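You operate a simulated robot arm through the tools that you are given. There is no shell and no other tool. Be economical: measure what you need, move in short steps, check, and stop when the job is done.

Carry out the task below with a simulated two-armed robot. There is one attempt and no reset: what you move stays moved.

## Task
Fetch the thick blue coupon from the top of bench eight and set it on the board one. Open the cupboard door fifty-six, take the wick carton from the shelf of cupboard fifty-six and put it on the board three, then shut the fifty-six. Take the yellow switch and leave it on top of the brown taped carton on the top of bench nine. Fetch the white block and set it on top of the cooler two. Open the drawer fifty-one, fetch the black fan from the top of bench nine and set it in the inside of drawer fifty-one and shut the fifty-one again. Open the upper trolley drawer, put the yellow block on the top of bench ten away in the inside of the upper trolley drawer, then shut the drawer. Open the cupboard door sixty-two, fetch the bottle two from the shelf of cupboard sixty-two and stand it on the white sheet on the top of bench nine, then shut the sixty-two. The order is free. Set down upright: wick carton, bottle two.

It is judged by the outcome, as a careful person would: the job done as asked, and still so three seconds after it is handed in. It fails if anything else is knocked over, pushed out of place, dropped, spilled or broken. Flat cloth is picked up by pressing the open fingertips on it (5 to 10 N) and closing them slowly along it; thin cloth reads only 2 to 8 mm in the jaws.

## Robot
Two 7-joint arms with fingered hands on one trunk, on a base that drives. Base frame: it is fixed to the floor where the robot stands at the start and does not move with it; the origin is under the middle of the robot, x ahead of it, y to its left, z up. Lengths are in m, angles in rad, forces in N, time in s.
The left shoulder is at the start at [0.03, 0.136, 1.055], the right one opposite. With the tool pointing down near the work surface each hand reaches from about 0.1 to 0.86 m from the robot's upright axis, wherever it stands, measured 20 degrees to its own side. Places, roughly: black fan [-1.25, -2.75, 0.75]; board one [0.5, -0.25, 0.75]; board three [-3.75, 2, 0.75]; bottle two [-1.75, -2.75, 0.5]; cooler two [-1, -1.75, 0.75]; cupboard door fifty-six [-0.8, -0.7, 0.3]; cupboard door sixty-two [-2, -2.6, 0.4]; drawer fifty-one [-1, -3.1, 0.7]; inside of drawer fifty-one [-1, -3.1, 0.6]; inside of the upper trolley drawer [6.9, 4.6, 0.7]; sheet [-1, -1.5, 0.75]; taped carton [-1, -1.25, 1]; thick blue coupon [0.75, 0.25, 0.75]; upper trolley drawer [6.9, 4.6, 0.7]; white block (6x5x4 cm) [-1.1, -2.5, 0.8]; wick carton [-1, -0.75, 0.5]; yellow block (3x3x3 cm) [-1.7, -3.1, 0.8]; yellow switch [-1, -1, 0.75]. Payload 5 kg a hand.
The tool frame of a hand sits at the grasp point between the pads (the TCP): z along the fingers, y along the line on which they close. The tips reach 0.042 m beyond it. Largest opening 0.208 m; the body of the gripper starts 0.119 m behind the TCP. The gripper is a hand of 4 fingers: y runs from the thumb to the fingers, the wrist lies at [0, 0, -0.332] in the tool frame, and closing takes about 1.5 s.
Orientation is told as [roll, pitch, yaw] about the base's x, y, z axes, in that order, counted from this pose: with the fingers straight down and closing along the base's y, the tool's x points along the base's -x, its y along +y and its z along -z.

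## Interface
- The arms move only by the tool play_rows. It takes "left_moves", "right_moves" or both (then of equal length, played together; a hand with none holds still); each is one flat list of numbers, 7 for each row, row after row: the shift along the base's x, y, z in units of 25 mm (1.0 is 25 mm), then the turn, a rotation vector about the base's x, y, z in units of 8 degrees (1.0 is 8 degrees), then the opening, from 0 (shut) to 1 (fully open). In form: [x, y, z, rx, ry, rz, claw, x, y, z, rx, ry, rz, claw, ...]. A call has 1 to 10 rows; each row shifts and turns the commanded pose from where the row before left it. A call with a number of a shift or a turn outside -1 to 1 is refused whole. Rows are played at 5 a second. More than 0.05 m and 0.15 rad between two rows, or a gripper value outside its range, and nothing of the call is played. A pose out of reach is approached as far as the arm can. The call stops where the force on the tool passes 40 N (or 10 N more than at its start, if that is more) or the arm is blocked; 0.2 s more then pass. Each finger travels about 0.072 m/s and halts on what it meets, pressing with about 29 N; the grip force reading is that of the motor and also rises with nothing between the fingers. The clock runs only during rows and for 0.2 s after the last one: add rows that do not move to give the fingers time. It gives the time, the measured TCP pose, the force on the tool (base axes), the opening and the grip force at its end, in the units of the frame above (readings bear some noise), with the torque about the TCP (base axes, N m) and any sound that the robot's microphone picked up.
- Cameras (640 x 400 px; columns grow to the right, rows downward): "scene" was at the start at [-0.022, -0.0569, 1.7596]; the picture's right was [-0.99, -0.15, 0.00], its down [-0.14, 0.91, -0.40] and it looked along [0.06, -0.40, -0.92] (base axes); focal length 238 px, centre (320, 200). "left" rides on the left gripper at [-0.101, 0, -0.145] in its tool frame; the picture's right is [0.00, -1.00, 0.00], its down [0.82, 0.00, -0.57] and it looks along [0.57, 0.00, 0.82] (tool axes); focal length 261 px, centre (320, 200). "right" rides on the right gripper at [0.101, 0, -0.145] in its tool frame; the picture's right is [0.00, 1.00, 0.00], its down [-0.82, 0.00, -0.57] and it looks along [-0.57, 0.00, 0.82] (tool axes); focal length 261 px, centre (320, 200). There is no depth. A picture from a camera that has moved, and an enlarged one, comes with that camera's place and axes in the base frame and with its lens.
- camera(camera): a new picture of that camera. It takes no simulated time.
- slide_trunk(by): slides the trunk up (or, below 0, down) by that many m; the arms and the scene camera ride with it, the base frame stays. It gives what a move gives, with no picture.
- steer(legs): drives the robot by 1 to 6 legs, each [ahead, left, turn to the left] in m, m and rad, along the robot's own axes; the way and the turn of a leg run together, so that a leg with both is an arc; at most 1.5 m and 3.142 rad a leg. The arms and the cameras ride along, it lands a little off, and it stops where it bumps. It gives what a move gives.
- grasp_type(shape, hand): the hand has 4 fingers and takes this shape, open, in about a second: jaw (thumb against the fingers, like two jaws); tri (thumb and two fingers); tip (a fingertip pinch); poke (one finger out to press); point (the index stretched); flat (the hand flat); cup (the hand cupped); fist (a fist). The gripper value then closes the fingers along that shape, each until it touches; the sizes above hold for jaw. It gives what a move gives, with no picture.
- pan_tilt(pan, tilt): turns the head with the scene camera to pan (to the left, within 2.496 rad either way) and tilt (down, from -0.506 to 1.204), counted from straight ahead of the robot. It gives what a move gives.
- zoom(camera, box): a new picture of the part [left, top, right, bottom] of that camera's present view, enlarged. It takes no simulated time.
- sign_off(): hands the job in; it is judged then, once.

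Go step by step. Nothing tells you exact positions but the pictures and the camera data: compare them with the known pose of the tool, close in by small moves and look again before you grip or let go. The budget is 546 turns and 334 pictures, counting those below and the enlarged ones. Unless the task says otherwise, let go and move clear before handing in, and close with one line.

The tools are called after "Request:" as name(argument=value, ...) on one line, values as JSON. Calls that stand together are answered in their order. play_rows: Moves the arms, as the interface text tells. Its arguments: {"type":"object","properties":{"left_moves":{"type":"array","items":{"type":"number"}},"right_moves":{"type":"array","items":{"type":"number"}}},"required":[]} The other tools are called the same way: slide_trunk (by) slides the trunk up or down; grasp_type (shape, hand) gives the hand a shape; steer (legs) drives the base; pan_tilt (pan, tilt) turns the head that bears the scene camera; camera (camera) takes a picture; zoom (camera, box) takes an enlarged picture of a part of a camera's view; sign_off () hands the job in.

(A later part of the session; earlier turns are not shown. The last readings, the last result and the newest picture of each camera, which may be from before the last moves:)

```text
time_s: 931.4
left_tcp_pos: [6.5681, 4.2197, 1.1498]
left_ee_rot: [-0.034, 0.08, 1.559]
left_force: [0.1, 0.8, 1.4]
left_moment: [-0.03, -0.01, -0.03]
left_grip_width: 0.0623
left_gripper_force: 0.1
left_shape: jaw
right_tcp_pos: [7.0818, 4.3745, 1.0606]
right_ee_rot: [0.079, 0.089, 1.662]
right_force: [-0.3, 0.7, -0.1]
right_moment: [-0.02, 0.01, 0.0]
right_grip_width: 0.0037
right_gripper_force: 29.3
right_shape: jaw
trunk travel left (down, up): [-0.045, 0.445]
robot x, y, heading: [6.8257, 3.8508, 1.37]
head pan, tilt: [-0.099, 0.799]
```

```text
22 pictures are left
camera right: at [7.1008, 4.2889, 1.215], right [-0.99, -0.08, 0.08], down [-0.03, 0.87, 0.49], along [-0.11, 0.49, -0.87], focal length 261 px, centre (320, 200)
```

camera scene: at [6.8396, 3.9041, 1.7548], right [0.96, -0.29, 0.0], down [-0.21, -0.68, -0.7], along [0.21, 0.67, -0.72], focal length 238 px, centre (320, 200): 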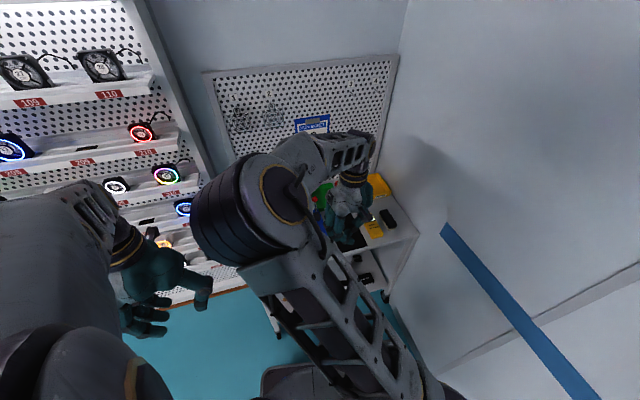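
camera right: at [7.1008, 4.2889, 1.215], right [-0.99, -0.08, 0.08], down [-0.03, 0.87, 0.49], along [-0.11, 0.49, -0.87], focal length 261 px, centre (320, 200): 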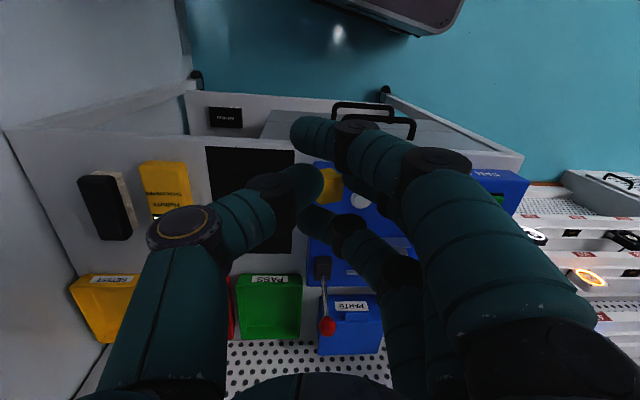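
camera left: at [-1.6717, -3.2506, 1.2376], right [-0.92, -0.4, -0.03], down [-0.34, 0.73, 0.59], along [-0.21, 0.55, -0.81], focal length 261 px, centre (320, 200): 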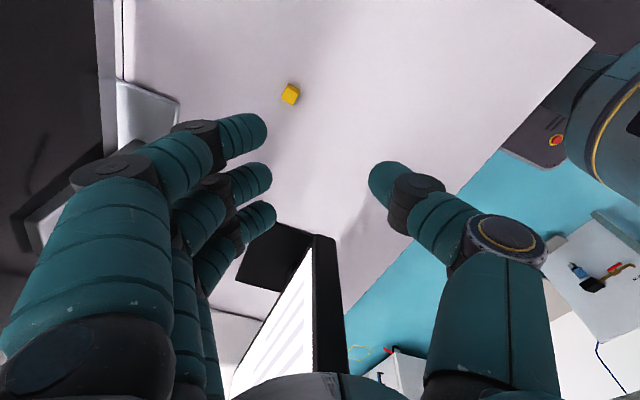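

Refined: trolley front edge y ≈ 4.41, top z ≈ 0.845, upper handle at about [6.93, 4.39, 0.76]. I'll set the block on the free black mat.

Request:
play_rows(right_moves=[0.8, 0.7, 0, 0, 0, 0, 0.05, 0.8, 0.7, 0, 0, 0, 0, 0.05, 0.8, 0.7, 0, 0, 0, 0, 0.05, 0.8, 0.7, 0, 0, 0, 0, 0.05, 0.8, 0.7, -1, 0, 0, 0, 0.05, 0, 0, -1, 0, 0, 0, 0.05, 0, 0, -1, 0, 0, 0, 0.05, 0, 0, -1, 0, 0, 0, 0.05, 0, 0, -1, 0, 0, 0, 0.05])

Request:
camera(camera="right")

```text
time_s: 933.4
left_tcp_pos: [6.5684, 4.2192, 1.1505]
left_ee_rot: [-0.033, 0.08, 1.561]
left_force: [0.4, 1.0, -0.1]
left_moment: [-0.08, 0.01, -0.01]
left_grip_width: 0.0625
left_gripper_force: 0.1
left_shape: jaw
right_tcp_pos: [7.1828, 4.4634, 0.9365]
right_ee_rot: [0.078, 0.088, 1.66]
right_force: [0.1, 0.1, -0.5]
right_moment: [-0.07, 0.04, 0.0]
right_grip_width: 0.0038
right_gripper_force: 29.4
right_shape: jaw
trunk travel left (down, up): [-0.045, 0.445]
robot x, y, heading: [6.8223, 3.851, 1.371]
head pan, tilt: [-0.099, 0.799]
```

```text
21 pictures are left
camera right: at [7.2017, 4.3772, 1.0891], right [-0.99, -0.08, 0.08], down [-0.03, 0.87, 0.49], along [-0.11, 0.49, -0.87], focal length 261 px, centre (320, 200)
```

right: 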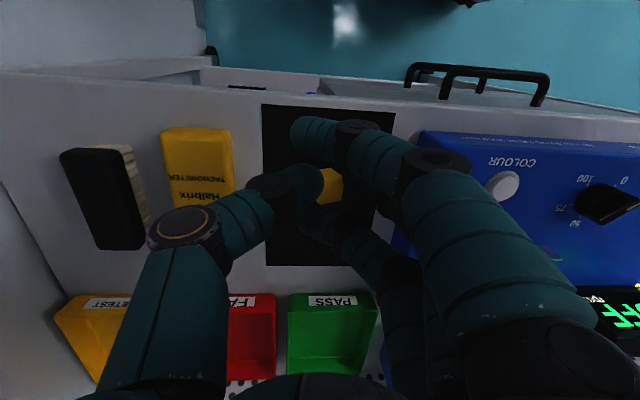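

Request:
play_rows(right_moves=[0, 0, -0.6, 0, 0, 0, 0.05, 0, 0, -0.4, 0, 0, 0, 0.05, 0, 0, -0.25, 0, 0, 0, 0.05, 0, 0, -0.2, 0, 0, 0, 0.05, 0, 0, -0.2, 0, 0, 0, 0.05, 0, 0, -0.2, 0, 0, 0, 0.05, 0, 0, -0.2, 0, 0, 0, 0.05, 0, 0, -0.2, 0, 0, 0, 0.05])

```text
time_s: 935.2
left_tcp_pos: [6.5688, 4.2179, 1.1504]
left_ee_rot: [-0.035, 0.079, 1.56]
left_force: [-0.6, -0.7, 0.6]
left_moment: [-0.03, 0.01, 0.0]
left_grip_width: 0.0623
left_gripper_force: 0.1
left_shape: jaw
right_tcp_pos: [7.182, 4.4632, 0.8801]
right_ee_rot: [0.08, 0.089, 1.66]
right_force: [-0.4, -0.5, -0.8]
right_moment: [0.01, 0.0, 0.06]
right_grip_width: 0.0039
right_gripper_force: 28.8
right_shape: jaw
trunk travel left (down, up): [-0.045, 0.445]
robot x, y, heading: [6.8213, 3.8553, 1.372]
head pan, tilt: [-0.099, 0.799]
```

Request:
play_rows(right_moves=[0, 0, -0.25, 0, 0, 0, 0.05, 0, 0, -0.25, 0, 0, 0, 0.05, 0, 0, -0.25, 0, 0, 0, 0.05, 0, 0, -0.25, 0, 0, 0, 0.05, 0, 0, -0.25, 0, 0, 0, 0.05, 0, 0, -0.25, 0, 0, 0, 0.05, 0, 0, -0.25, 0, 0, 0, 0.05, 0, 0, -0.25, 0, 0, 0, 0.05, 0, 0, -0.25, 0, 0, 0, 0.05])

```text
time_s: 936.0
left_tcp_pos: [6.5691, 4.2181, 1.1504]
left_ee_rot: [-0.034, 0.078, 1.56]
left_force: [-0.4, 0.5, 0.1]
left_moment: [-0.03, 0.03, 0.01]
left_grip_width: 0.0626
left_gripper_force: 0.1
left_shape: jaw
right_tcp_pos: [7.183, 4.4646, 0.8678]
right_ee_rot: [0.076, 0.083, 1.662]
right_force: [-0.5, -7.5, 32.0]
right_moment: [-0.34, 0.57, 0.1]
right_grip_width: 0.0058
right_gripper_force: 29.2
right_shape: jaw
trunk travel left (down, up): [-0.045, 0.445]
robot x, y, heading: [6.823, 3.8527, 1.37]
head pan, tilt: [-0.099, 0.799]
stopped in row 4 (right hand): the force on the tool passed its limit at 46 N (the readings are from after the stop); the commanded pose is now the measured one
```

Request:
play_rows(right_moves=[0, 0, 0.1, 0, 0, 0, 0.05, 0, 0, 0, 0, 0, 0, 0.2, 0, 0, 0, 0, 0, 0, 0.33, 0, 0, 0, 0, 0, 0, 0.35, 0, 0, 0.5, 0, 0, 0, 0.35, 0, 0, 1, 0, 0, 0, 0.35, 0, 0, 1, 0, 0, 0, 0.35, 0, 0, 1, 0, 0, 0, 0.35, 0, 0, 1, 0, 0, 0, 0.35, 0, 0, 1, 0, 0, 0, 0.35])

Request:
camera(camera="right")

```text
time_s: 938.2
left_tcp_pos: [6.5695, 4.2177, 1.1505]
left_ee_rot: [-0.034, 0.078, 1.561]
left_force: [-0.4, 0.4, 0.1]
left_moment: [0.04, -0.01, -0.03]
left_grip_width: 0.0624
left_gripper_force: 0.0
left_shape: jaw
right_tcp_pos: [7.1827, 4.4639, 1.0063]
right_ee_rot: [0.076, 0.085, 1.662]
right_force: [-0.4, 0.3, 0.2]
right_moment: [0.04, 0.01, -0.01]
right_grip_width: 0.0721
right_gripper_force: 0.1
right_shape: jaw
trunk travel left (down, up): [-0.045, 0.445]
robot x, y, heading: [6.8212, 3.8564, 1.374]
head pan, tilt: [-0.099, 0.799]
```

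```text
20 pictures are left
camera right: at [7.2018, 4.3772, 1.1592], right [-0.99, -0.08, 0.08], down [-0.03, 0.87, 0.5], along [-0.1, 0.49, -0.86], focal length 261 px, centre (320, 200)
```

right: 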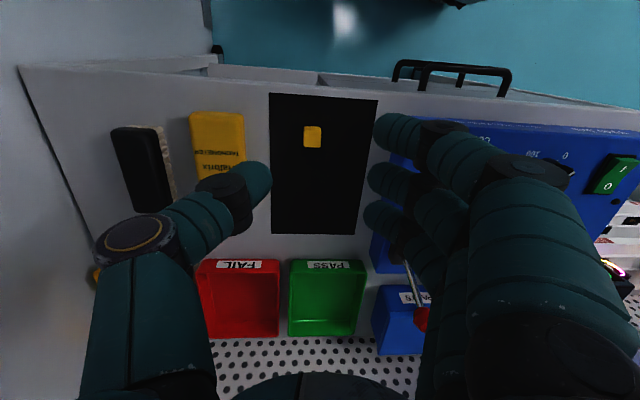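

Block parked on the mat. The upper bar is at [6.956, 4.38, ~0.745], about 14 cm long. Back off, square up, and bring the right hand into the forward 'tip' pose.

Request:
steer(legs=[[-0.38, 0, 0], [0, 0, 0.197]])

Request:
play_rows(right_moves=[0, 0, 1, -0.1, 0, -1, 0.35, 0, 0, 1, -0.1, 0, -1, 0.35, 0, 0, 1, -0.1, 0, -0.2, 0.35, 0, 0, 1, -0.1, 0, 0, 0.35, 0, 0, 1, -0.1, 0, 0, 0.35, 0, 0, 1, 0, 0, 0, 0.35, 0.5, -0.5, 1, 0, 0, 0, 0.35, 0.5, -0.5, 1, 0, 0, 0, 0.35])

Request:
camera(camera="scene")

```text
time_s: 941.3
left_tcp_pos: [6.4276, 3.7924, 1.15]
left_ee_rot: [-0.035, 0.079, 1.758]
left_force: [-0.8, -0.2, 0.8]
left_moment: [0.0, -0.06, 0.03]
left_grip_width: 0.0626
left_gripper_force: 0.0
left_shape: jaw
right_tcp_pos: [6.9804, 4.1535, 1.0066]
right_ee_rot: [0.077, 0.085, 1.859]
right_force: [-0.8, 0.9, -0.4]
right_moment: [-0.01, -0.08, 0.04]
right_grip_width: 0.0724
right_gripper_force: 0.1
right_shape: jaw
trunk travel left (down, up): [-0.045, 0.445]
robot x, y, heading: [6.75, 3.4862, 1.572]
head pan, tilt: [-0.099, 0.799]
```

```text
time_s: 943.1
left_tcp_pos: [6.4273, 3.7926, 1.15]
left_ee_rot: [-0.035, 0.078, 1.76]
left_force: [-0.3, 0.4, -0.3]
left_moment: [0.04, 0.05, 0.0]
left_grip_width: 0.0625
left_gripper_force: 0.0
left_shape: jaw
right_tcp_pos: [7.0073, 4.1288, 1.2054]
right_ee_rot: [0.08, 0.155, 1.553]
right_force: [0.2, -0.1, 0.5]
right_moment: [0.05, 0.0, 0.05]
right_grip_width: 0.0723
right_gripper_force: 0.0
right_shape: jaw
trunk travel left (down, up): [-0.045, 0.445]
robot x, y, heading: [6.7447, 3.4817, 1.574]
head pan, tilt: [-0.099, 0.799]
```

```text
19 pictures are left
camera scene: at [6.7553, 3.5358, 1.7548], right [0.99, -0.1, 0.0], down [-0.07, -0.71, -0.7], along [0.07, 0.69, -0.72], focal length 238 px, centre (320, 200)
```

scene: 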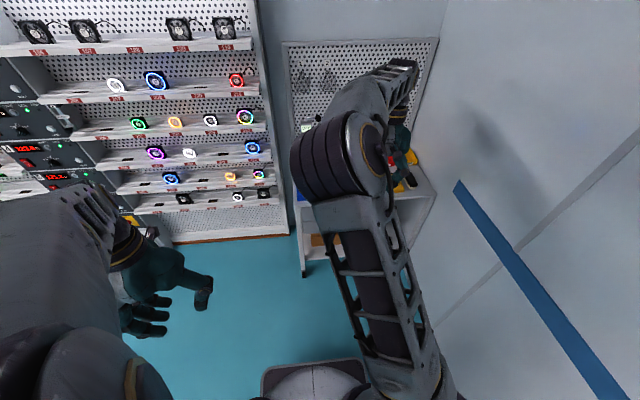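

Request:
play_rows(right_moves=[-0.2, 0, -1, 1, -0.07, 0, 0.35, -0.2, 0, -1, 1, -0.07, 0, 0.35, -0.2, 0, -1, 1, -0.07, 0, 0.35, -0.2, 0, -1, 1, -0.07, 0, 0.35, -0.2, 0, -1, 1, -0.07, 0, 0.35, -0.2, 0, -1, 1, -0.07, 0, 0.35, -0.2, 0, -1, 1, -0.07, 0, 0.35, -0.2, 0, -1, 1, -0.07, 0, 0.35, -0.2, 0, -1, 1, -0.07, 0, 0.35])

Request:
grasp_type(hand="right", shape="tip")

Request:
play_rows(right_moves=[0, 0, -1, 0, 0, 0, 0.9, 0, 0, -1, 0, 0, 0, 0.9, 0, 0, -1, 0, 0, 0, 0.9, 0, 0, -1, 0, 0, 0, 0.9, 0, 0, -1, 0, 0, 0, 0.9, 0, 0, -1, 0, 0, 0, 0.9, 0, 0, -1, 0, 0, 0, 0.9, 0, 0, -1, 0, 0, 0, 0.9, 0, 0, -0.7, 0, 0, 0, 0.9])

Request:
camera(camera="right")

```text
time_s: 945.1
left_tcp_pos: [6.4273, 3.7947, 1.1482]
left_ee_rot: [-0.035, 0.08, 1.756]
left_force: [0.3, 1.0, -0.3]
left_moment: [-0.16, -0.07, 0.01]
left_grip_width: 0.0624
left_gripper_force: 0.1
left_shape: jaw
right_tcp_pos: [6.9601, 4.1527, 0.9795]
right_ee_rot: [-0.034, -1.1, 1.622]
right_force: [-1.7, 2.0, 0.5]
right_moment: [-0.09, -0.1, -0.26]
right_grip_width: 0.0725
right_gripper_force: 0.0
right_shape: jaw
right hand out of reach, approached as far as the arm can: row 6, 8, 9
trunk travel left (down, up): [-0.045, 0.445]
robot x, y, heading: [6.7494, 3.4883, 1.571]
head pan, tilt: [-0.099, 0.799]
```

```text
time_s: 946.0
left_tcp_pos: [6.4267, 3.792, 1.1485]
left_ee_rot: [-0.035, 0.08, 1.757]
left_force: [0.1, -0.9, 0.6]
left_moment: [0.0, 0.01, -0.02]
left_grip_width: 0.0626
left_gripper_force: 0.0
left_shape: jaw
right_tcp_pos: [6.9596, 4.1518, 0.9815]
right_ee_rot: [-0.028, -1.098, 1.619]
right_force: [0.4, -0.9, 0.5]
right_moment: [0.0, -0.04, 0.01]
right_grip_width: 0.2078
right_gripper_force: 0.0
right_shape: tip
trunk travel left (down, up): [-0.045, 0.445]
robot x, y, heading: [6.7514, 3.4885, 1.566]
head pan, tilt: [-0.099, 0.799]
```

```text
time_s: 948.0
left_tcp_pos: [6.4279, 3.7933, 1.1498]
left_ee_rot: [-0.036, 0.079, 1.757]
left_force: [-0.1, 0.4, -0.1]
left_moment: [-0.01, 0.05, 0.0]
left_grip_width: 0.0628
left_gripper_force: 0.1
left_shape: jaw
right_tcp_pos: [6.9615, 4.1529, 0.7643]
right_ee_rot: [-0.03, -1.101, 1.616]
right_force: [0.0, 0.0, 0.4]
right_moment: [0.01, -0.01, 0.02]
right_grip_width: 0.1876
right_gripper_force: 0.1
right_shape: tip
trunk travel left (down, up): [-0.045, 0.445]
robot x, y, heading: [6.747, 3.4838, 1.57]
head pan, tilt: [-0.099, 0.799]
```

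```text
18 pictures are left
camera right: at [6.9646, 3.9778, 0.7392], right [-1.0, -0.02, -0.01], down [-0.01, -0.14, 0.99], along [-0.02, 0.99, 0.14], focal length 261 px, centre (320, 200)
```

right: 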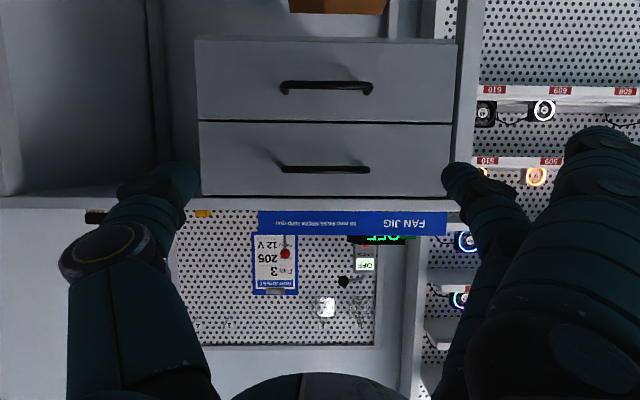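

The upper drawer's handle is straight ahead at [6.948, 4.396, 0.747]. Advance to straddle its ends.

Request:
play_rows(right_moves=[-0.1, 0.9, -0.1, 0, 0, 0, 0.9, -0.1, 0.9, -0.1, 0, 0, 0, 0.9, -0.1, 0.9, -0.1, 0, 0, 0, 0.9, -0.1, 0.9, 0, 0, 0, 0, 0.9, -0.1, 0.9, 0, 0, 0, 0, 0.9, 0, 0.9, 0, 0, 0, 0, 0.9, 0, 0.9, 0, 0, 0, 0, 0.9, 0, 0.9, 0, 0, 0, 0, 0.9, 0, 0.9, 0, 0, 0, 0, 0.9, 0, 0.5, 0, 0, 0, 0, 0.9])

Request:
camera(camera="right")

```text
time_s: 950.2
left_tcp_pos: [6.4263, 3.7924, 1.1506]
left_ee_rot: [-0.034, 0.08, 1.76]
left_force: [1.1, 0.3, -0.3]
left_moment: [0.0, -0.01, 0.0]
left_grip_width: 0.0628
left_gripper_force: 0.0
left_shape: jaw
right_tcp_pos: [6.9481, 4.3668, 0.7569]
right_ee_rot: [-0.03, -1.102, 1.616]
right_force: [0.3, 0.3, 0.5]
right_moment: [0.05, -0.03, 0.01]
right_grip_width: 0.1875
right_gripper_force: 0.1
right_shape: tip
trunk travel left (down, up): [-0.045, 0.445]
robot x, y, heading: [6.7486, 3.4836, 1.571]
head pan, tilt: [-0.099, 0.799]
```

```text
17 pictures are left
camera right: at [6.9521, 4.1921, 0.7316], right [-1.0, -0.02, -0.01], down [-0.01, -0.14, 0.99], along [-0.02, 0.99, 0.14], focal length 261 px, centre (320, 200)
```

right: 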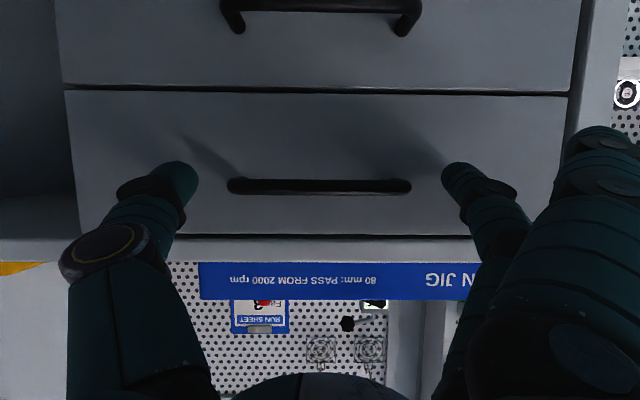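

Request:
play_rows(right_moves=[0, 0.4, -0.1, 0, 0, 0, 0.9, 0, 0, 0, 0, 0, 0, 0.3, 0, 0, 0, 0, 0, 0, 0.3, 0, 0, 0, 0, 0, 0, 0.3, 0, 0, 0, 0, 0, 0, 0.3, 0, 0, 0, 0, 0, 0, 0.3, 0, 0, 0, 0, 0, 0, 0.3])

Request:
camera(camera="right")

```text
time_s: 951.8
left_tcp_pos: [6.4278, 3.7904, 1.1497]
left_ee_rot: [-0.036, 0.08, 1.757]
left_force: [-0.1, 0.6, 0.9]
left_moment: [0.01, 0.01, 0.01]
left_grip_width: 0.0624
left_gripper_force: 0.1
left_shape: jaw
right_tcp_pos: [6.9493, 4.3746, 0.7512]
right_ee_rot: [-0.031, -1.096, 1.615]
right_force: [-4.7, -34.7, -14.2]
right_moment: [-0.71, -0.29, -3.23]
right_grip_width: 0.125
right_gripper_force: 28.8
right_shape: tip
trunk travel left (down, up): [-0.045, 0.445]
robot x, y, heading: [6.7454, 3.4818, 1.572]
head pan, tilt: [-0.099, 0.799]
```

```text
16 pictures are left
camera right: at [6.9523, 4.1993, 0.7277], right [-1.0, -0.01, -0.01], down [-0.01, -0.13, 0.99], along [-0.02, 0.99, 0.13], focal length 261 px, centre (320, 200)
```

right: 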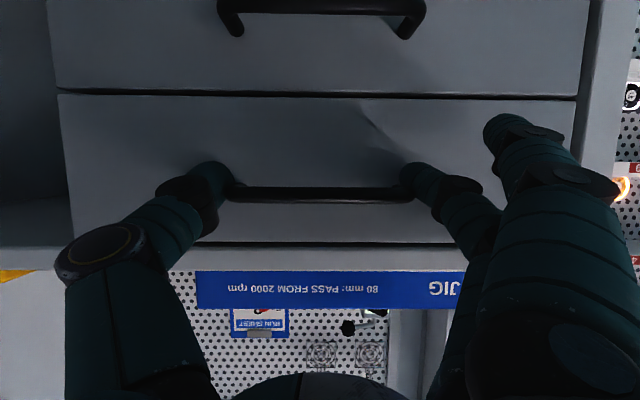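

Clamped on both ends. Pull gently with the base.

Request:
steer(legs=[[-0.08, 0, 0]])

Request:
camera(camera="right")

```text
time_s: 952.9
left_tcp_pos: [6.4269, 3.7129, 1.1498]
left_ee_rot: [-0.034, 0.079, 1.758]
left_force: [0.5, -0.9, 1.1]
left_moment: [0.16, 0.0, 0.04]
left_grip_width: 0.0626
left_gripper_force: 0.0
left_shape: jaw
right_tcp_pos: [6.9505, 4.297, 0.752]
right_ee_rot: [-0.03, -1.1, 1.615]
right_force: [-1.8, -0.3, -28.5]
right_moment: [-0.59, -0.81, -0.43]
right_grip_width: 0.1264
right_gripper_force: 28.4
right_shape: tip
trunk travel left (down, up): [-0.045, 0.445]
robot x, y, heading: [6.7503, 3.407, 1.569]
head pan, tilt: [-0.099, 0.799]
```

```text
15 pictures are left
camera right: at [6.953, 4.1215, 0.7278], right [-1.0, -0.01, -0.01], down [-0.01, -0.14, 0.99], along [-0.02, 0.99, 0.14], focal length 261 px, centre (320, 200)
```

right: 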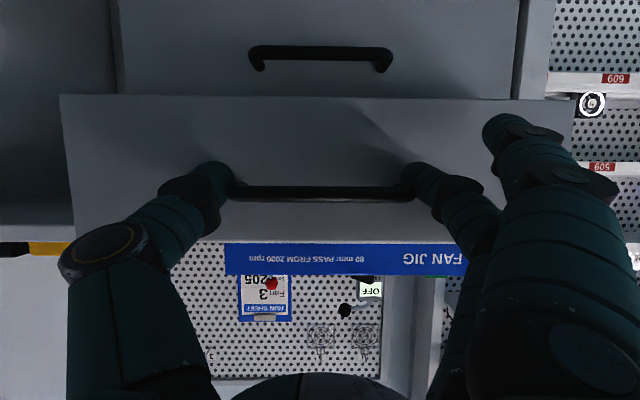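

Request:
steer(legs=[[-0.15, 0, 0]])

Request:
play_rows(right_moves=[0, 0, 0, 0, 0, 0, 0.9, 0, 0, 0, 0, 0, 0, 0.9, 0, 0, 0, 0, 0, 0, 0.9, 0, 0, 0, 0, 0, 0, 0.9, 0, -0.8, 0, 0, 0, 0, 0.9, 0, -0.8, 0, 0, 0, 0, 0.9, 0, -0.8, 0.5, 0, 0, 0, 0.9, 0, 0, 1, 0, 0, 0, 0.9, 0, 0, 1, 0, 0, 0, 0.9, 0, 0, 1, 0, 0, 0, 0.9])

Request:
camera(camera="right")

```text
time_s: 954.3
left_tcp_pos: [6.4278, 3.5594, 1.1497]
left_ee_rot: [-0.033, 0.08, 1.757]
left_force: [-0.1, -0.9, 1.2]
left_moment: [0.14, 0.02, -0.01]
left_grip_width: 0.0626
left_gripper_force: 0.0
left_shape: jaw
right_tcp_pos: [6.9508, 4.1445, 0.7501]
right_ee_rot: [-0.029, -1.096, 1.614]
right_force: [7.3, -0.6, -16.6]
right_moment: [-0.39, -1.15, -0.27]
right_grip_width: 0.1255
right_gripper_force: 29.3
right_shape: tip
trunk travel left (down, up): [-0.045, 0.445]
robot x, y, heading: [6.7454, 3.2514, 1.571]
head pan, tilt: [-0.099, 0.799]
```

```text
time_s: 956.5
left_tcp_pos: [6.4272, 3.5602, 1.1502]
left_ee_rot: [-0.034, 0.078, 1.758]
left_force: [-0.3, 0.3, -0.1]
left_moment: [0.04, 0.02, -0.02]
left_grip_width: 0.0624
left_gripper_force: 0.0
left_shape: jaw
right_tcp_pos: [6.9507, 4.0832, 0.8392]
right_ee_rot: [-0.031, -1.096, 1.616]
right_force: [-0.4, -0.4, -0.6]
right_moment: [0.01, -0.01, 0.0]
right_grip_width: 0.1871
right_gripper_force: 0.2
right_shape: tip
trunk travel left (down, up): [-0.045, 0.445]
robot x, y, heading: [6.7448, 3.2524, 1.57]
head pan, tilt: [-0.099, 0.799]
```

```text
14 pictures are left
camera right: at [6.9528, 3.9084, 0.8155], right [-1.0, -0.02, -0.01], down [-0.01, -0.13, 0.99], along [-0.02, 0.99, 0.13], focal length 261 px, centre (320, 200)
```

right: 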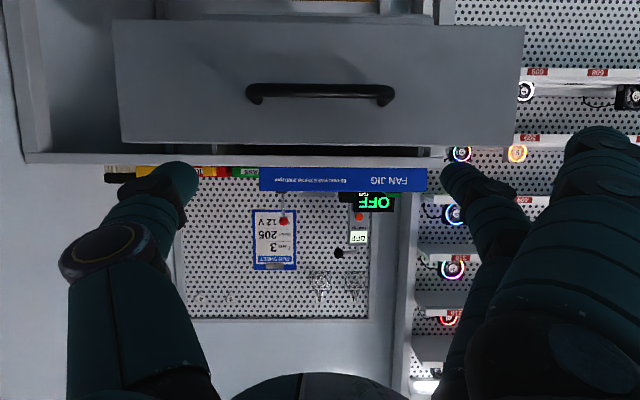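

The drawer is open by ~23 cm. Now pick the block from the mat: raise, turn fingers down, and move the base closer.

Request:
play_rows(right_moves=[0, 0, 1, -1, 0, 0, 0.6, 0, 0, 1, -1, 0, 0, 0.5, 0, 0, 1, -1, 0, 0, 0.4, 0, 0, 1, -1, 0, 0, 0.4, 0, 0, 1, -1, 0, 0, 0.4, 0, 0, 1, -1, 0, 0, 0.4, 0, 0, 1, -1, 0, 0, 0.4, 0, 0, 1, -0.9, 0, 0, 0.4, 0, 0, 1, 0, 0, 0, 0.4])

Request:
grasp_type(hand="right", shape="jaw")

Request:
steer(legs=[[0.2, -0.2, 0], [0.22, 0, 0]])

Request:
play_rows(right_moves=[0, 0, 0, 0, 0, 0, 0.4, 0, 0, 0, 0, 0, 0, 0.35, 0, 0, 0, 0, 0, 0, 0.35, 0, 0, 0, 0, 0, 0, 0.35, 0, 0, 0, 0, 0, 0, 0.35])

Request:
camera(camera="right")

```text
time_s: 958.5
left_tcp_pos: [6.4267, 3.5593, 1.1498]
left_ee_rot: [-0.035, 0.079, 1.756]
left_force: [0.1, -1.4, 0.7]
left_moment: [0.16, 0.03, 0.02]
left_grip_width: 0.0622
left_gripper_force: 0.1
left_shape: jaw
right_tcp_pos: [6.9506, 4.0826, 1.0656]
right_ee_rot: [0.008, 0.004, 1.592]
right_force: [-0.3, -0.7, 0.2]
right_moment: [0.14, -0.04, 0.03]
right_grip_width: 0.0838
right_gripper_force: 0.2
right_shape: tip
trunk travel left (down, up): [-0.045, 0.445]
robot x, y, heading: [6.7501, 3.2556, 1.567]
head pan, tilt: [-0.099, 0.799]
```

```text
time_s: 959.4
left_tcp_pos: [6.4278, 3.5608, 1.1498]
left_ee_rot: [-0.035, 0.08, 1.757]
left_force: [0.5, 0.4, -0.1]
left_moment: [0.02, 0.01, -0.01]
left_grip_width: 0.0625
left_gripper_force: 0.1
left_shape: jaw
right_tcp_pos: [6.9508, 4.0844, 1.0628]
right_ee_rot: [0.008, 0.008, 1.591]
right_force: [-0.3, -0.4, -0.1]
right_moment: [-0.05, -0.01, -0.01]
right_grip_width: 0.2078
right_gripper_force: 0.1
right_shape: jaw
trunk travel left (down, up): [-0.045, 0.445]
robot x, y, heading: [6.7463, 3.2535, 1.573]
head pan, tilt: [-0.099, 0.799]
```

```text
time_s: 961.4
left_tcp_pos: [6.6231, 3.7594, 1.15]
left_ee_rot: [-0.036, 0.078, 1.752]
left_force: [-0.7, 0.1, 0.6]
left_moment: [0.03, 0.04, 0.04]
left_grip_width: 0.0624
left_gripper_force: 0.0
left_shape: jaw
right_tcp_pos: [7.1471, 4.2797, 1.0632]
right_ee_rot: [0.01, 0.005, 1.587]
right_force: [0.6, 0.1, 0.5]
right_moment: [0.05, 0.1, 0.0]
right_grip_width: 0.208
right_gripper_force: 0.0
right_shape: jaw
trunk travel left (down, up): [-0.045, 0.445]
robot x, y, heading: [6.943, 3.4499, 1.563]
head pan, tilt: [-0.099, 0.799]
stopped in leg 1: the robot was blocked; the commanded pose is now the measured one
```

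```text
time_s: 962.6
left_tcp_pos: [6.6222, 3.759, 1.1506]
left_ee_rot: [-0.036, 0.079, 1.753]
left_force: [-0.1, 0.6, -0.2]
left_moment: [-0.01, 0.0, 0.02]
left_grip_width: 0.0624
left_gripper_force: 0.1
left_shape: jaw
right_tcp_pos: [7.1465, 4.2793, 1.0634]
right_ee_rot: [0.011, 0.006, 1.589]
right_force: [0.3, 0.3, 0.6]
right_moment: [0.01, 0.01, 0.03]
right_grip_width: 0.0736
right_gripper_force: 0.0
right_shape: jaw
trunk travel left (down, up): [-0.045, 0.445]
robot x, y, heading: [6.9392, 3.4503, 1.566]
head pan, tilt: [-0.099, 0.799]
```

```text
13 pictures are left
camera right: at [7.1491, 4.1798, 1.2092], right [-1.0, -0.01, 0.01], down [0.0, 0.82, 0.57], along [-0.02, 0.57, -0.82], focal length 261 px, centre (320, 200)
```

right: 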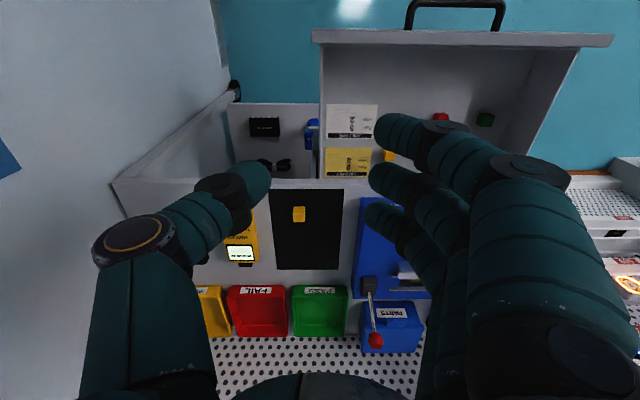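

Something (the ladder side) stopped the base; I'll ease left, go forward, and then reach for the block at [7.179, 4.466].

Request:
steer(legs=[[0, 0.04, 0], [0.24, 0, 0]])

Request:
play_rows(right_moves=[0.6, -0.5, 0, 0, 0, 0, 0.35, 0.6, -0.5, 0, 0, 0, 0, 0.35, 0.6, -0.5, -0.5, 0, 0, 0, 0.35, 0.6, -0.5, -0.5, 0, 0, 0, 0.35, 0.2, 0, -1, 0, 0, 0, 0.35, 0, 0, -1, 0, 0, 0, 0.35])

Request:
camera(camera="right")

```text
time_s: 964.9
left_tcp_pos: [6.5844, 4.001, 1.1497]
left_ee_rot: [-0.035, 0.08, 1.751]
left_force: [0.4, 2.3, -1.0]
left_moment: [-0.14, -0.01, -0.01]
left_grip_width: 0.0625
left_gripper_force: 0.0
left_shape: jaw
right_tcp_pos: [7.109, 4.5196, 1.0618]
right_ee_rot: [0.011, 0.008, 1.588]
right_force: [-0.1, 0.0, -1.0]
right_moment: [-0.12, -0.06, -0.01]
right_grip_width: 0.0732
right_gripper_force: 0.1
right_shape: jaw
trunk travel left (down, up): [-0.045, 0.445]
robot x, y, heading: [6.9011, 3.6903, 1.567]
head pan, tilt: [-0.099, 0.799]
```

```text
time_s: 966.3
left_tcp_pos: [6.5842, 3.9987, 1.1498]
left_ee_rot: [-0.034, 0.078, 1.751]
left_force: [-0.2, 0.0, 0.1]
left_moment: [-0.03, -0.01, -0.05]
left_grip_width: 0.0625
left_gripper_force: 0.0
left_shape: jaw
right_tcp_pos: [7.1745, 4.4709, 0.9888]
right_ee_rot: [0.011, 0.008, 1.586]
right_force: [-0.6, 0.5, 0.1]
right_moment: [-0.02, 0.02, 0.0]
right_grip_width: 0.0734
right_gripper_force: 0.1
right_shape: jaw
trunk travel left (down, up): [-0.045, 0.445]
robot x, y, heading: [6.9042, 3.6889, 1.559]
head pan, tilt: [-0.099, 0.799]
```

```text
12 pictures are left
camera right: at [7.1767, 4.3691, 1.1333], right [-1.0, -0.01, 0.01], down [0.0, 0.82, 0.57], along [-0.01, 0.57, -0.82], focal length 261 px, centre (320, 200)
```

right: 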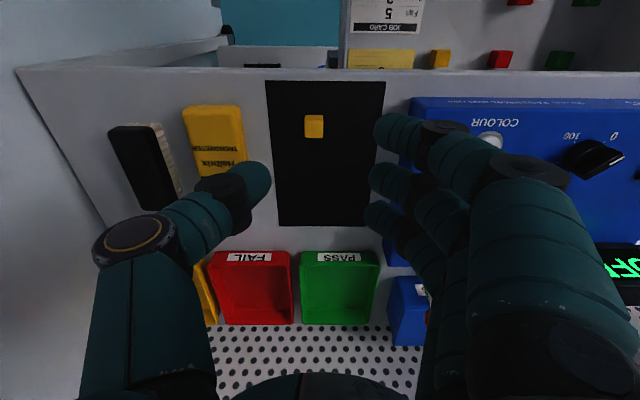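

Request:
play_rows(right_moves=[0.25, 0, -1, 0, 0, 0, 0.33, 0, 0, -1, 0, 0, 0, 0.33, 0, 0, -1, 0, 0, 0, 0.33, 0, 0, -1, 0, 0, 0, 0.33, 0, 0, -0.7, 0, 0, 0, 0.33, 0, 0, 0, 0, 0, 0, 0.33])

Request:
camera(camera="right")

```text
time_s: 967.7
left_tcp_pos: [6.5833, 4.0, 1.1497]
left_ee_rot: [-0.035, 0.079, 1.75]
left_force: [-0.1, 0.2, -1.0]
left_moment: [-0.01, 0.0, -0.01]
left_grip_width: 0.0625
left_gripper_force: 0.1
left_shape: jaw
right_tcp_pos: [7.1783, 4.4682, 0.8715]
right_ee_rot: [0.01, 0.007, 1.587]
right_force: [0.5, 0.1, 0.6]
right_moment: [0.03, -0.01, 0.0]
right_grip_width: 0.0691
right_gripper_force: 0.0
right_shape: jaw
trunk travel left (down, up): [-0.045, 0.445]
robot x, y, heading: [6.9001, 3.6881, 1.561]
head pan, tilt: [-0.099, 0.799]
```

```text
11 pictures are left
camera right: at [7.182, 4.3685, 1.0168], right [-1.0, -0.01, 0.01], down [0.0, 0.82, 0.57], along [-0.02, 0.57, -0.82], focal length 261 px, centre (320, 200)
```

right: 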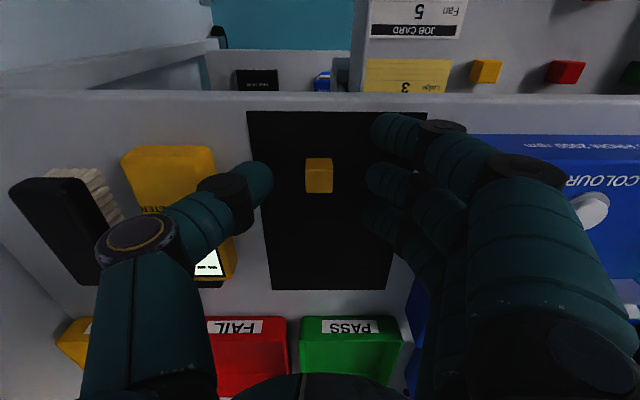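

Request:
play_rows(right_moves=[0, 0, -0.15, 0, 0, 0, 0.33, 0, 0, 0, 0, 0, 0, 0.05, 0, 0, 0, 0, 0, 0, 0.05, 0, 0, 0, 0, 0, 0, 0.05, 0, 0, 0, 0, 0, 0, 0.05, 0, 0, 0, 0, 0, 0, 0.05, 0, 0, 0.4, 0, 0, 0, 0.05, 0, 0, 1, 0, 0, 0, 0.05, 0, 0, 1, 0, 0, 0, 0.05, 0, 0, 1, 0, 0, 0, 0.05])

Request:
play_rows(right_moves=[0, 0, 1, 0, 0, 0, 0.05, 0, -0.5, 1, 0, 0, 0, 0.05, 0, -1, 0, 0, 0, 0, 0.05, 0, -1, 0, 0, 0, 0, 0.05])

Request:
camera(camera="right")

```text
time_s: 969.9
left_tcp_pos: [6.584, 3.9985, 1.1503]
left_ee_rot: [-0.034, 0.079, 1.753]
left_force: [-0.7, -0.3, -0.3]
left_moment: [0.07, -0.04, 0.02]
left_grip_width: 0.0624
left_gripper_force: 0.0
left_shape: jaw
right_tcp_pos: [7.1778, 4.4686, 0.9541]
right_ee_rot: [0.011, 0.007, 1.588]
right_force: [-0.5, -0.9, -0.6]
right_moment: [0.09, -0.01, 0.02]
right_grip_width: 0.0038
right_gripper_force: 29.0
right_shape: jaw
trunk travel left (down, up): [-0.045, 0.445]
robot x, y, heading: [6.9024, 3.6897, 1.561]
head pan, tilt: [-0.099, 0.799]
```

```text
time_s: 970.9
left_tcp_pos: [6.5839, 3.9983, 1.1499]
left_ee_rot: [-0.036, 0.078, 1.752]
left_force: [-0.4, -0.8, 0.6]
left_moment: [0.09, -0.05, 0.03]
left_grip_width: 0.0624
left_gripper_force: 0.0
left_shape: jaw
right_tcp_pos: [7.1795, 4.4054, 1.0022]
right_ee_rot: [0.012, 0.006, 1.588]
right_force: [-0.7, -0.1, 0.3]
right_moment: [0.07, -0.02, 0.0]
right_grip_width: 0.0037
right_gripper_force: 29.3
right_shape: jaw
trunk travel left (down, up): [-0.045, 0.445]
robot x, y, heading: [6.9022, 3.689, 1.564]
head pan, tilt: [-0.099, 0.799]
```

```text
10 pictures are left
camera right: at [7.1812, 4.305, 1.148], right [-1.0, -0.01, 0.01], down [0.0, 0.82, 0.57], along [-0.02, 0.57, -0.82], focal length 261 px, centre (320, 200)
```

right: 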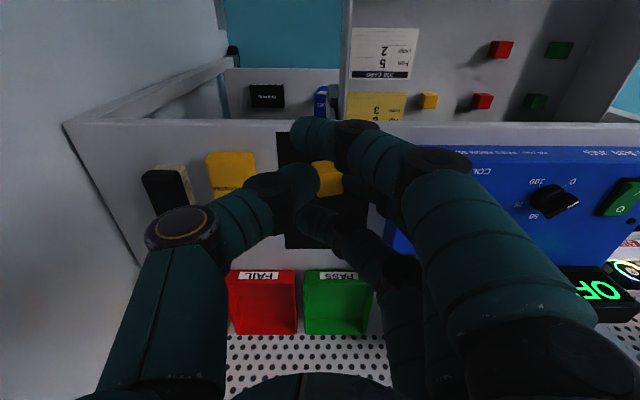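

Block held. The drawer's front strip is free; target about [6.985, 4.28]. Move there: first towards me, then left.

Request:
play_rows(right_moves=[0, -1, 0, 0, 0, 0, 0.05, 0, -1, 0, 0, 0, 0, 0.05, 0, -1, 0, 0, 0, 0, 0.05, 0, -1, 0, 0, 0, 0, 0.05, 0, -1, 0, 0, 0, 0, 0.05, -1, 0, 0, 0, 0, 0, 0.05, -1, 0, 0, 0, 0, 0, 0.05, -1, 0, 0, 0, 0, 0, 0.05, -1, 0, 0, 0, 0, 0, 0.05, -1, 0, 0, 0, 0, 0, 0.05])

Request:
play_rows(right_moves=[-1, 0, 0, 0, 0, 0, 0.05, -1, 0, 0, 0, 0, 0, 0.05, -0.8, 0, -1, 0, 0, 0, 0.05, 0, 0, -1, 0, 0, 0, 0.05, 0, 0, -1, 0, 0, 0, 0.05, 0, 0, -1, 0, 0, 0, 0.05])

Request:
camera(camera="right")

```text
time_s: 973.1
left_tcp_pos: [6.583, 3.9992, 1.1493]
left_ee_rot: [-0.034, 0.081, 1.75]
left_force: [-0.2, 0.6, -0.5]
left_moment: [0.02, -0.05, -0.02]
left_grip_width: 0.0622
left_gripper_force: 0.0
left_shape: jaw
right_tcp_pos: [7.0526, 4.2817, 1.0042]
right_ee_rot: [0.011, 0.006, 1.588]
right_force: [-0.3, -0.1, 0.3]
right_moment: [-0.03, -0.05, -0.03]
right_grip_width: 0.0034
right_gripper_force: 29.2
right_shape: jaw
trunk travel left (down, up): [-0.045, 0.445]
robot x, y, heading: [6.9011, 3.6928, 1.566]
head pan, tilt: [-0.099, 0.799]
```

```text
time_s: 974.5
left_tcp_pos: [6.5838, 3.9994, 1.1499]
left_ee_rot: [-0.036, 0.079, 1.75]
left_force: [-0.7, -0.3, -0.2]
left_moment: [-0.04, 0.03, -0.04]
left_grip_width: 0.0623
left_gripper_force: 0.1
left_shape: jaw
right_tcp_pos: [6.9839, 4.282, 0.9027]
right_ee_rot: [0.01, 0.008, 1.589]
right_force: [0.4, -0.4, 0.5]
right_moment: [-0.05, 0.03, 0.0]
right_grip_width: 0.0036
right_gripper_force: 29.3
right_shape: jaw
trunk travel left (down, up): [-0.045, 0.445]
robot x, y, heading: [6.9008, 3.6875, 1.562]
head pan, tilt: [-0.099, 0.799]
```

```text
9 pictures are left
camera right: at [6.987, 4.1824, 1.0477], right [-1.0, -0.01, 0.01], down [0.0, 0.82, 0.57], along [-0.02, 0.57, -0.82], focal length 261 px, centre (320, 200)
```

right: 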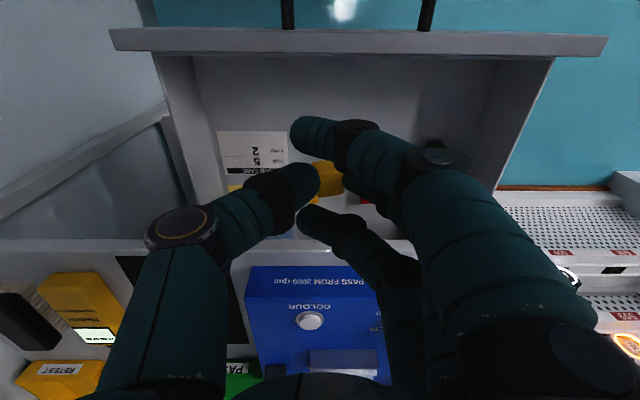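

Request:
play_rows(right_moves=[-0.3, 0.9, 0, 0, 0, 0, 0.05, 0, 0, -1, 0, 0, 0, 0.05, 0, 0, -1, 0, 0, 0, 0.05, 0, 0, -1, 0, 0, 0, 0.05, 0, 0, -0.7, 0, 0, 0, 0.05, 0, 0, -0.5, 0, 0, 0, 0.05, 0, 0, -0.4, 0, 0, 0, 0.05, 0, 0, -0.3, 0, 0, 0, 0.05, 0, 0, -0.3, 0, 0, 0, 0.05, 0, 0, -0.3, 0, 0, 0, 0.05])

```text
time_s: 976.7
left_tcp_pos: [6.5834, 3.9996, 1.1505]
left_ee_rot: [-0.033, 0.078, 1.75]
left_force: [-0.6, 0.7, 0.3]
left_moment: [-0.05, -0.01, 0.01]
left_grip_width: 0.0626
left_gripper_force: 0.2
left_shape: jaw
right_tcp_pos: [6.9786, 4.3045, 0.7642]
right_ee_rot: [0.011, 0.005, 1.587]
right_force: [-0.4, 1.0, -0.7]
right_moment: [-0.01, 0.0, 0.02]
right_grip_width: 0.0035
right_gripper_force: 29.0
right_shape: jaw
trunk travel left (down, up): [-0.045, 0.445]
robot x, y, heading: [6.9049, 3.6887, 1.561]
head pan, tilt: [-0.099, 0.799]
```

Request:
play_rows(right_moves=[0, 0, -0.3, 0, 0, 0, 0.05, 0, 0, -0.3, 0, 0, 0, 0.05, 0, 0, -0.3, 0, 0, 0, 0.05, 0, 0, -0.3, 0, 0, 0, 0.05, 0, 0, -0.3, 0, 0, 0, 0.05, 0, 0, -0.3, 0, 0, 0, 0.05, 0, 0, -0.3, 0, 0, 0, 0.05, 0, 0, -0.3, 0, 0, 0, 0.05, 0, 0, -0.3, 0, 0, 0, 0.05, 0, 0, -0.3, 0, 0, 0, 0.05])

```text
time_s: 978.0
left_tcp_pos: [6.5842, 3.9996, 1.1503]
left_ee_rot: [-0.036, 0.078, 1.751]
left_force: [0.1, 0.3, 0.5]
left_moment: [-0.09, -0.02, -0.05]
left_grip_width: 0.0626
left_gripper_force: 0.1
left_shape: jaw
right_tcp_pos: [6.9767, 4.309, 0.7292]
right_ee_rot: [0.011, -0.004, 1.586]
right_force: [5.9, 0.7, 29.3]
right_moment: [-0.08, 0.33, -0.04]
right_grip_width: 0.0066
right_gripper_force: 29.4
right_shape: jaw
trunk travel left (down, up): [-0.045, 0.445]
robot x, y, heading: [6.9024, 3.6893, 1.562]
head pan, tilt: [-0.099, 0.799]
stopped in row 6 (right hand): the force on the tool passed its limit at 48 N (the readings are from after the stop); the commanded pose is now the measured one
```

Contact with the drawer floor. Release and rise.

Request:
play_rows(right_moves=[0, 0, 0.1, 0, 0, 0, 0.05, 0, 0, 0, 0, 0, 0, 0.2, 0, 0, 0, 0, 0, 0, 0.3, 0, 0, 0, 0, 0, 0, 0.3, 0, 0, 0.5, 0, 0, 0, 0.3, 0, 0, 1, 0, 0, 0, 0.3, 0, 0, 1, 0, 0, 0, 0.3, 0, 0, 1, 0, 0, 0, 0.3, 0, 0, 1, 0, 0, 0, 0.3, 0, 0, 1, 0, 0, 0, 0.3])

Request:
play_rows(right_moves=[0, -0.5, 1, 0, 0, 0, 0.3, 0, -1, 1, 0, 0, 0, 0.2, 0, -1, 1, 0, 0, 0, 0.1, 0, -1, 0, 0, 0, 0, 0, 0, -1, 0, 0, 0, 0, 0, 0, -1, 0, 0, 0, 0, 0])

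Request:
camera(camera="right")

```text
time_s: 980.2
left_tcp_pos: [6.5843, 3.9992, 1.1505]
left_ee_rot: [-0.035, 0.08, 1.751]
left_force: [0.5, 0.0, 0.3]
left_moment: [0.05, 0.01, 0.01]
left_grip_width: 0.0622
left_gripper_force: 0.1
left_shape: jaw
right_tcp_pos: [6.9769, 4.3077, 0.8679]
right_ee_rot: [0.013, 0.002, 1.589]
right_force: [0.2, -0.5, 0.1]
right_moment: [0.07, 0.01, -0.01]
right_grip_width: 0.062
right_gripper_force: 0.0
right_shape: jaw
trunk travel left (down, up): [-0.045, 0.445]
robot x, y, heading: [6.9058, 3.6888, 1.562]
head pan, tilt: [-0.099, 0.799]
```

```text
time_s: 981.6
left_tcp_pos: [6.5849, 3.9985, 1.1508]
left_ee_rot: [-0.035, 0.077, 1.749]
left_force: [0.6, -0.5, 0.6]
left_moment: [0.02, 0.01, -0.02]
left_grip_width: 0.0626
left_gripper_force: 0.1
left_shape: jaw
right_tcp_pos: [6.9766, 4.1695, 0.943]
right_ee_rot: [0.011, 0.0, 1.588]
right_force: [0.5, -0.3, 0.0]
right_moment: [0.05, 0.0, -0.01]
right_grip_width: 0.0
right_gripper_force: 28.8
right_shape: jaw
trunk travel left (down, up): [-0.045, 0.445]
robot x, y, heading: [6.9028, 3.6886, 1.559]
head pan, tilt: [-0.099, 0.799]
```

```text
8 pictures are left
camera right: at [6.98, 4.0681, 1.0878], right [-1.0, -0.01, 0.01], down [0.0, 0.82, 0.57], along [-0.02, 0.57, -0.82], focal length 261 px, centre (320, 200)
```

right: 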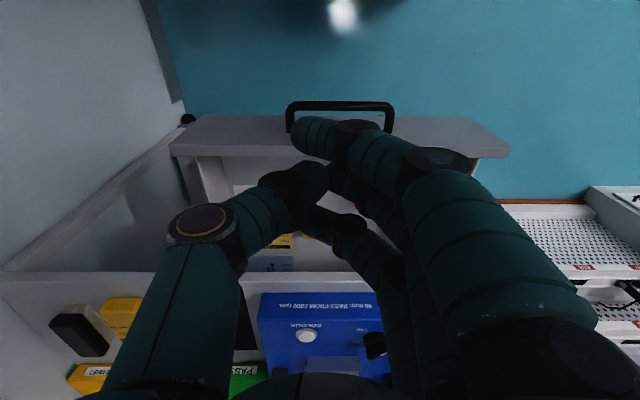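

Request:
play_rows(right_moves=[0, -1, 0.3, 0, 0, 0, 0, 0, -1, 0.3, 0, 0, 0, 0, 0, -1, 0.3, 0, 0, 0, 0, 0, -1, 0.3, 0, 0, 0, 0, 0, -1, 0.3, 0, 0, 0, 0, 0, -1, 0.3, 0, 0, 0, 0])

Request:
camera(camera="right")

```text
time_s: 983.0
left_tcp_pos: [6.585, 3.998, 1.1495]
left_ee_rot: [-0.035, 0.079, 1.75]
left_force: [-0.1, 0.2, 0.3]
left_moment: [0.05, 0.03, 0.02]
left_grip_width: 0.0625
left_gripper_force: 0.0
left_shape: jaw
right_tcp_pos: [6.9765, 4.0188, 0.9885]
right_ee_rot: [0.011, 0.001, 1.588]
right_force: [-0.7, -0.5, -0.2]
right_moment: [0.1, -0.02, -0.03]
right_grip_width: 0.0002
right_gripper_force: 28.9
right_shape: jaw
trunk travel left (down, up): [-0.045, 0.445]
robot x, y, heading: [6.9047, 3.6864, 1.56]
head pan, tilt: [-0.099, 0.799]
```

```text
7 pictures are left
camera right: at [6.9792, 3.9175, 1.1333], right [-1.0, -0.01, 0.01], down [0.0, 0.82, 0.57], along [-0.02, 0.57, -0.82], focal length 261 px, centre (320, 200)
```

right: 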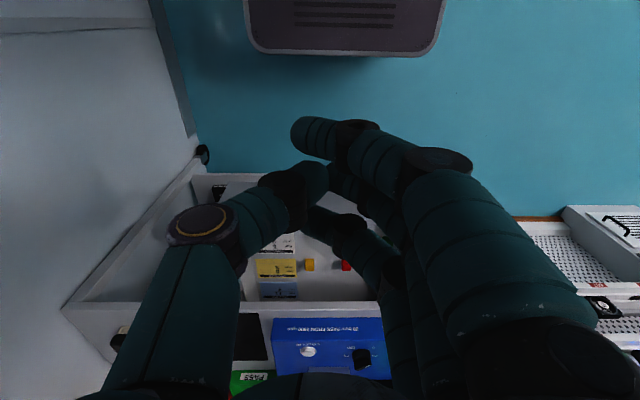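

Request:
pan_tilt(pan=0.0, tilt=0.95)

Request:
camera(camera="scene")

```text
time_s: 983.7
left_tcp_pos: [6.5829, 3.9996, 1.1499]
left_ee_rot: [-0.035, 0.079, 1.75]
left_force: [-0.7, 0.2, -0.4]
left_moment: [0.02, 0.0, 0.01]
left_grip_width: 0.0624
left_gripper_force: 0.0
left_shape: jaw
right_tcp_pos: [6.9757, 4.0198, 0.9883]
right_ee_rot: [0.011, -0.001, 1.586]
right_force: [-0.2, -0.2, 0.8]
right_moment: [0.05, -0.01, 0.03]
right_grip_width: 0.0
right_gripper_force: 29.2
right_shape: jaw
trunk travel left (down, up): [-0.045, 0.445]
robot x, y, heading: [6.8977, 3.6896, 1.563]
head pan, tilt: [0.0, 0.949]
```

```text
6 pictures are left
camera scene: at [6.902, 3.7336, 1.7433], right [1.0, -0.01, 0.0], down [-0.01, -0.81, -0.58], along [0.01, 0.58, -0.81], focal length 238 px, centre (320, 200)
```

scene: 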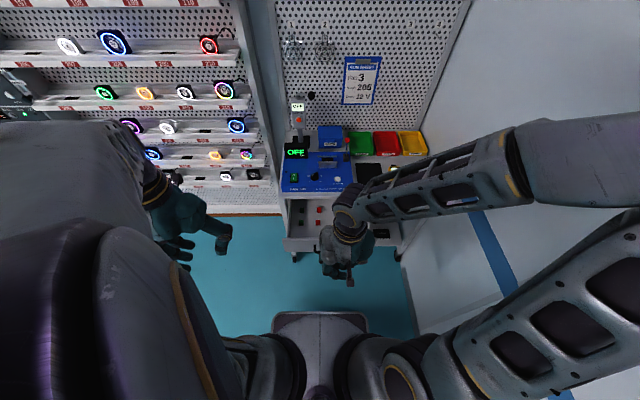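

The mat is empty and the block went down in the drawer. Now lower the closed hand in front of the handle and push the drawer shut.

Request:
play_rows(right_moves=[-0.3, 0, -1, 0, 0, 0, 0, -0.3, 0, -1, 0, 0, 0, 0, -0.3, 0, -1, 0, 0, 0, 0, 0, 0, -1, 0, 0, 0, 0, 0, 0, -1, 0, 0, 0, 0, 0, 0, -1, 0, 0, 0, 0, 0, 0, -1, 0, 0, 0, 0, 0, 0, -1, 0, 0, 0, 0, 0, 0, -1, 0, 0, 0, 0])

Request:
play_rows(right_moves=[0, 0.7, 0, 0, 0, 0, 0, 0, 0.7, 0, 0, 0, 0, 0, 0, 0.7, 0, 0, 0, 0, 0, 0, 0.7, 0, 0, 0, 0, 0, 0, 0.7, 0, 0, 0, 0, 0, 0, 0.7, 0, 0, 0, 0, 0, 0, 0.7, 0, 0, 0, 0, 0, 0, 0.7, 0, 0, 0, 0, 0, 0, 0.7, 0, 0, 0, 0, 0, 0, 0.7, 0, 0, 0, 0, 0])

Request:
camera(camera="right")

```text
time_s: 985.7
left_tcp_pos: [6.584, 4.001, 1.1499]
left_ee_rot: [-0.034, 0.08, 1.751]
left_force: [0.1, 0.5, 1.1]
left_moment: [-0.05, -0.01, -0.01]
left_grip_width: 0.0623
left_gripper_force: 0.1
left_shape: jaw
right_tcp_pos: [6.9486, 4.0301, 0.7654]
right_ee_rot: [0.009, -0.001, 1.587]
right_force: [-0.5, 1.1, -0.1]
right_moment: [-0.04, -0.04, 0.0]
right_grip_width: 0.0
right_gripper_force: 28.5
right_shape: jaw
right hand out of reach, approached as far as the arm can: row 1, 2, 4
trunk travel left (down, up): [-0.045, 0.445]
robot x, y, heading: [6.9052, 3.6871, 1.566]
head pan, tilt: [0.0, 0.949]
```

```text
time_s: 987.9
left_tcp_pos: [6.5838, 4.0009, 1.1498]
left_ee_rot: [-0.034, 0.081, 1.752]
left_force: [0.4, 0.6, 0.8]
left_moment: [-0.02, 0.04, -0.04]
left_grip_width: 0.0625
left_gripper_force: 0.0
left_shape: jaw
right_tcp_pos: [6.9506, 4.2059, 0.764]
right_ee_rot: [0.012, 0.001, 1.587]
right_force: [0.7, 0.9, -0.3]
right_moment: [0.0, 0.01, 0.0]
right_grip_width: 0.0001
right_gripper_force: 29.1
right_shape: jaw
trunk travel left (down, up): [-0.045, 0.445]
robot x, y, heading: [6.9004, 3.6846, 1.562]
head pan, tilt: [0.0, 0.949]
```

```text
5 pictures are left
camera right: at [6.9529, 4.1048, 0.9094], right [-1.0, -0.01, 0.01], down [0.0, 0.82, 0.57], along [-0.02, 0.57, -0.82], focal length 261 px, centre (320, 200)
```

right: 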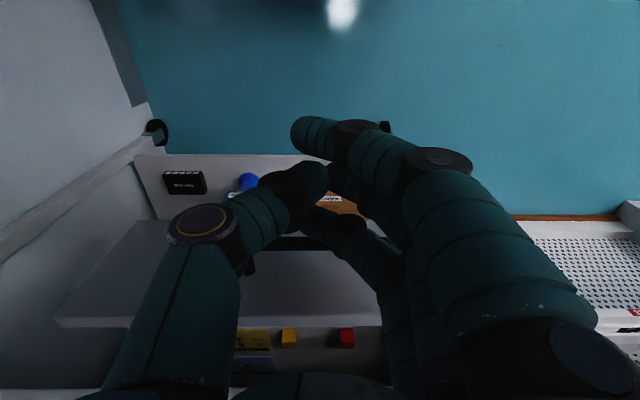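

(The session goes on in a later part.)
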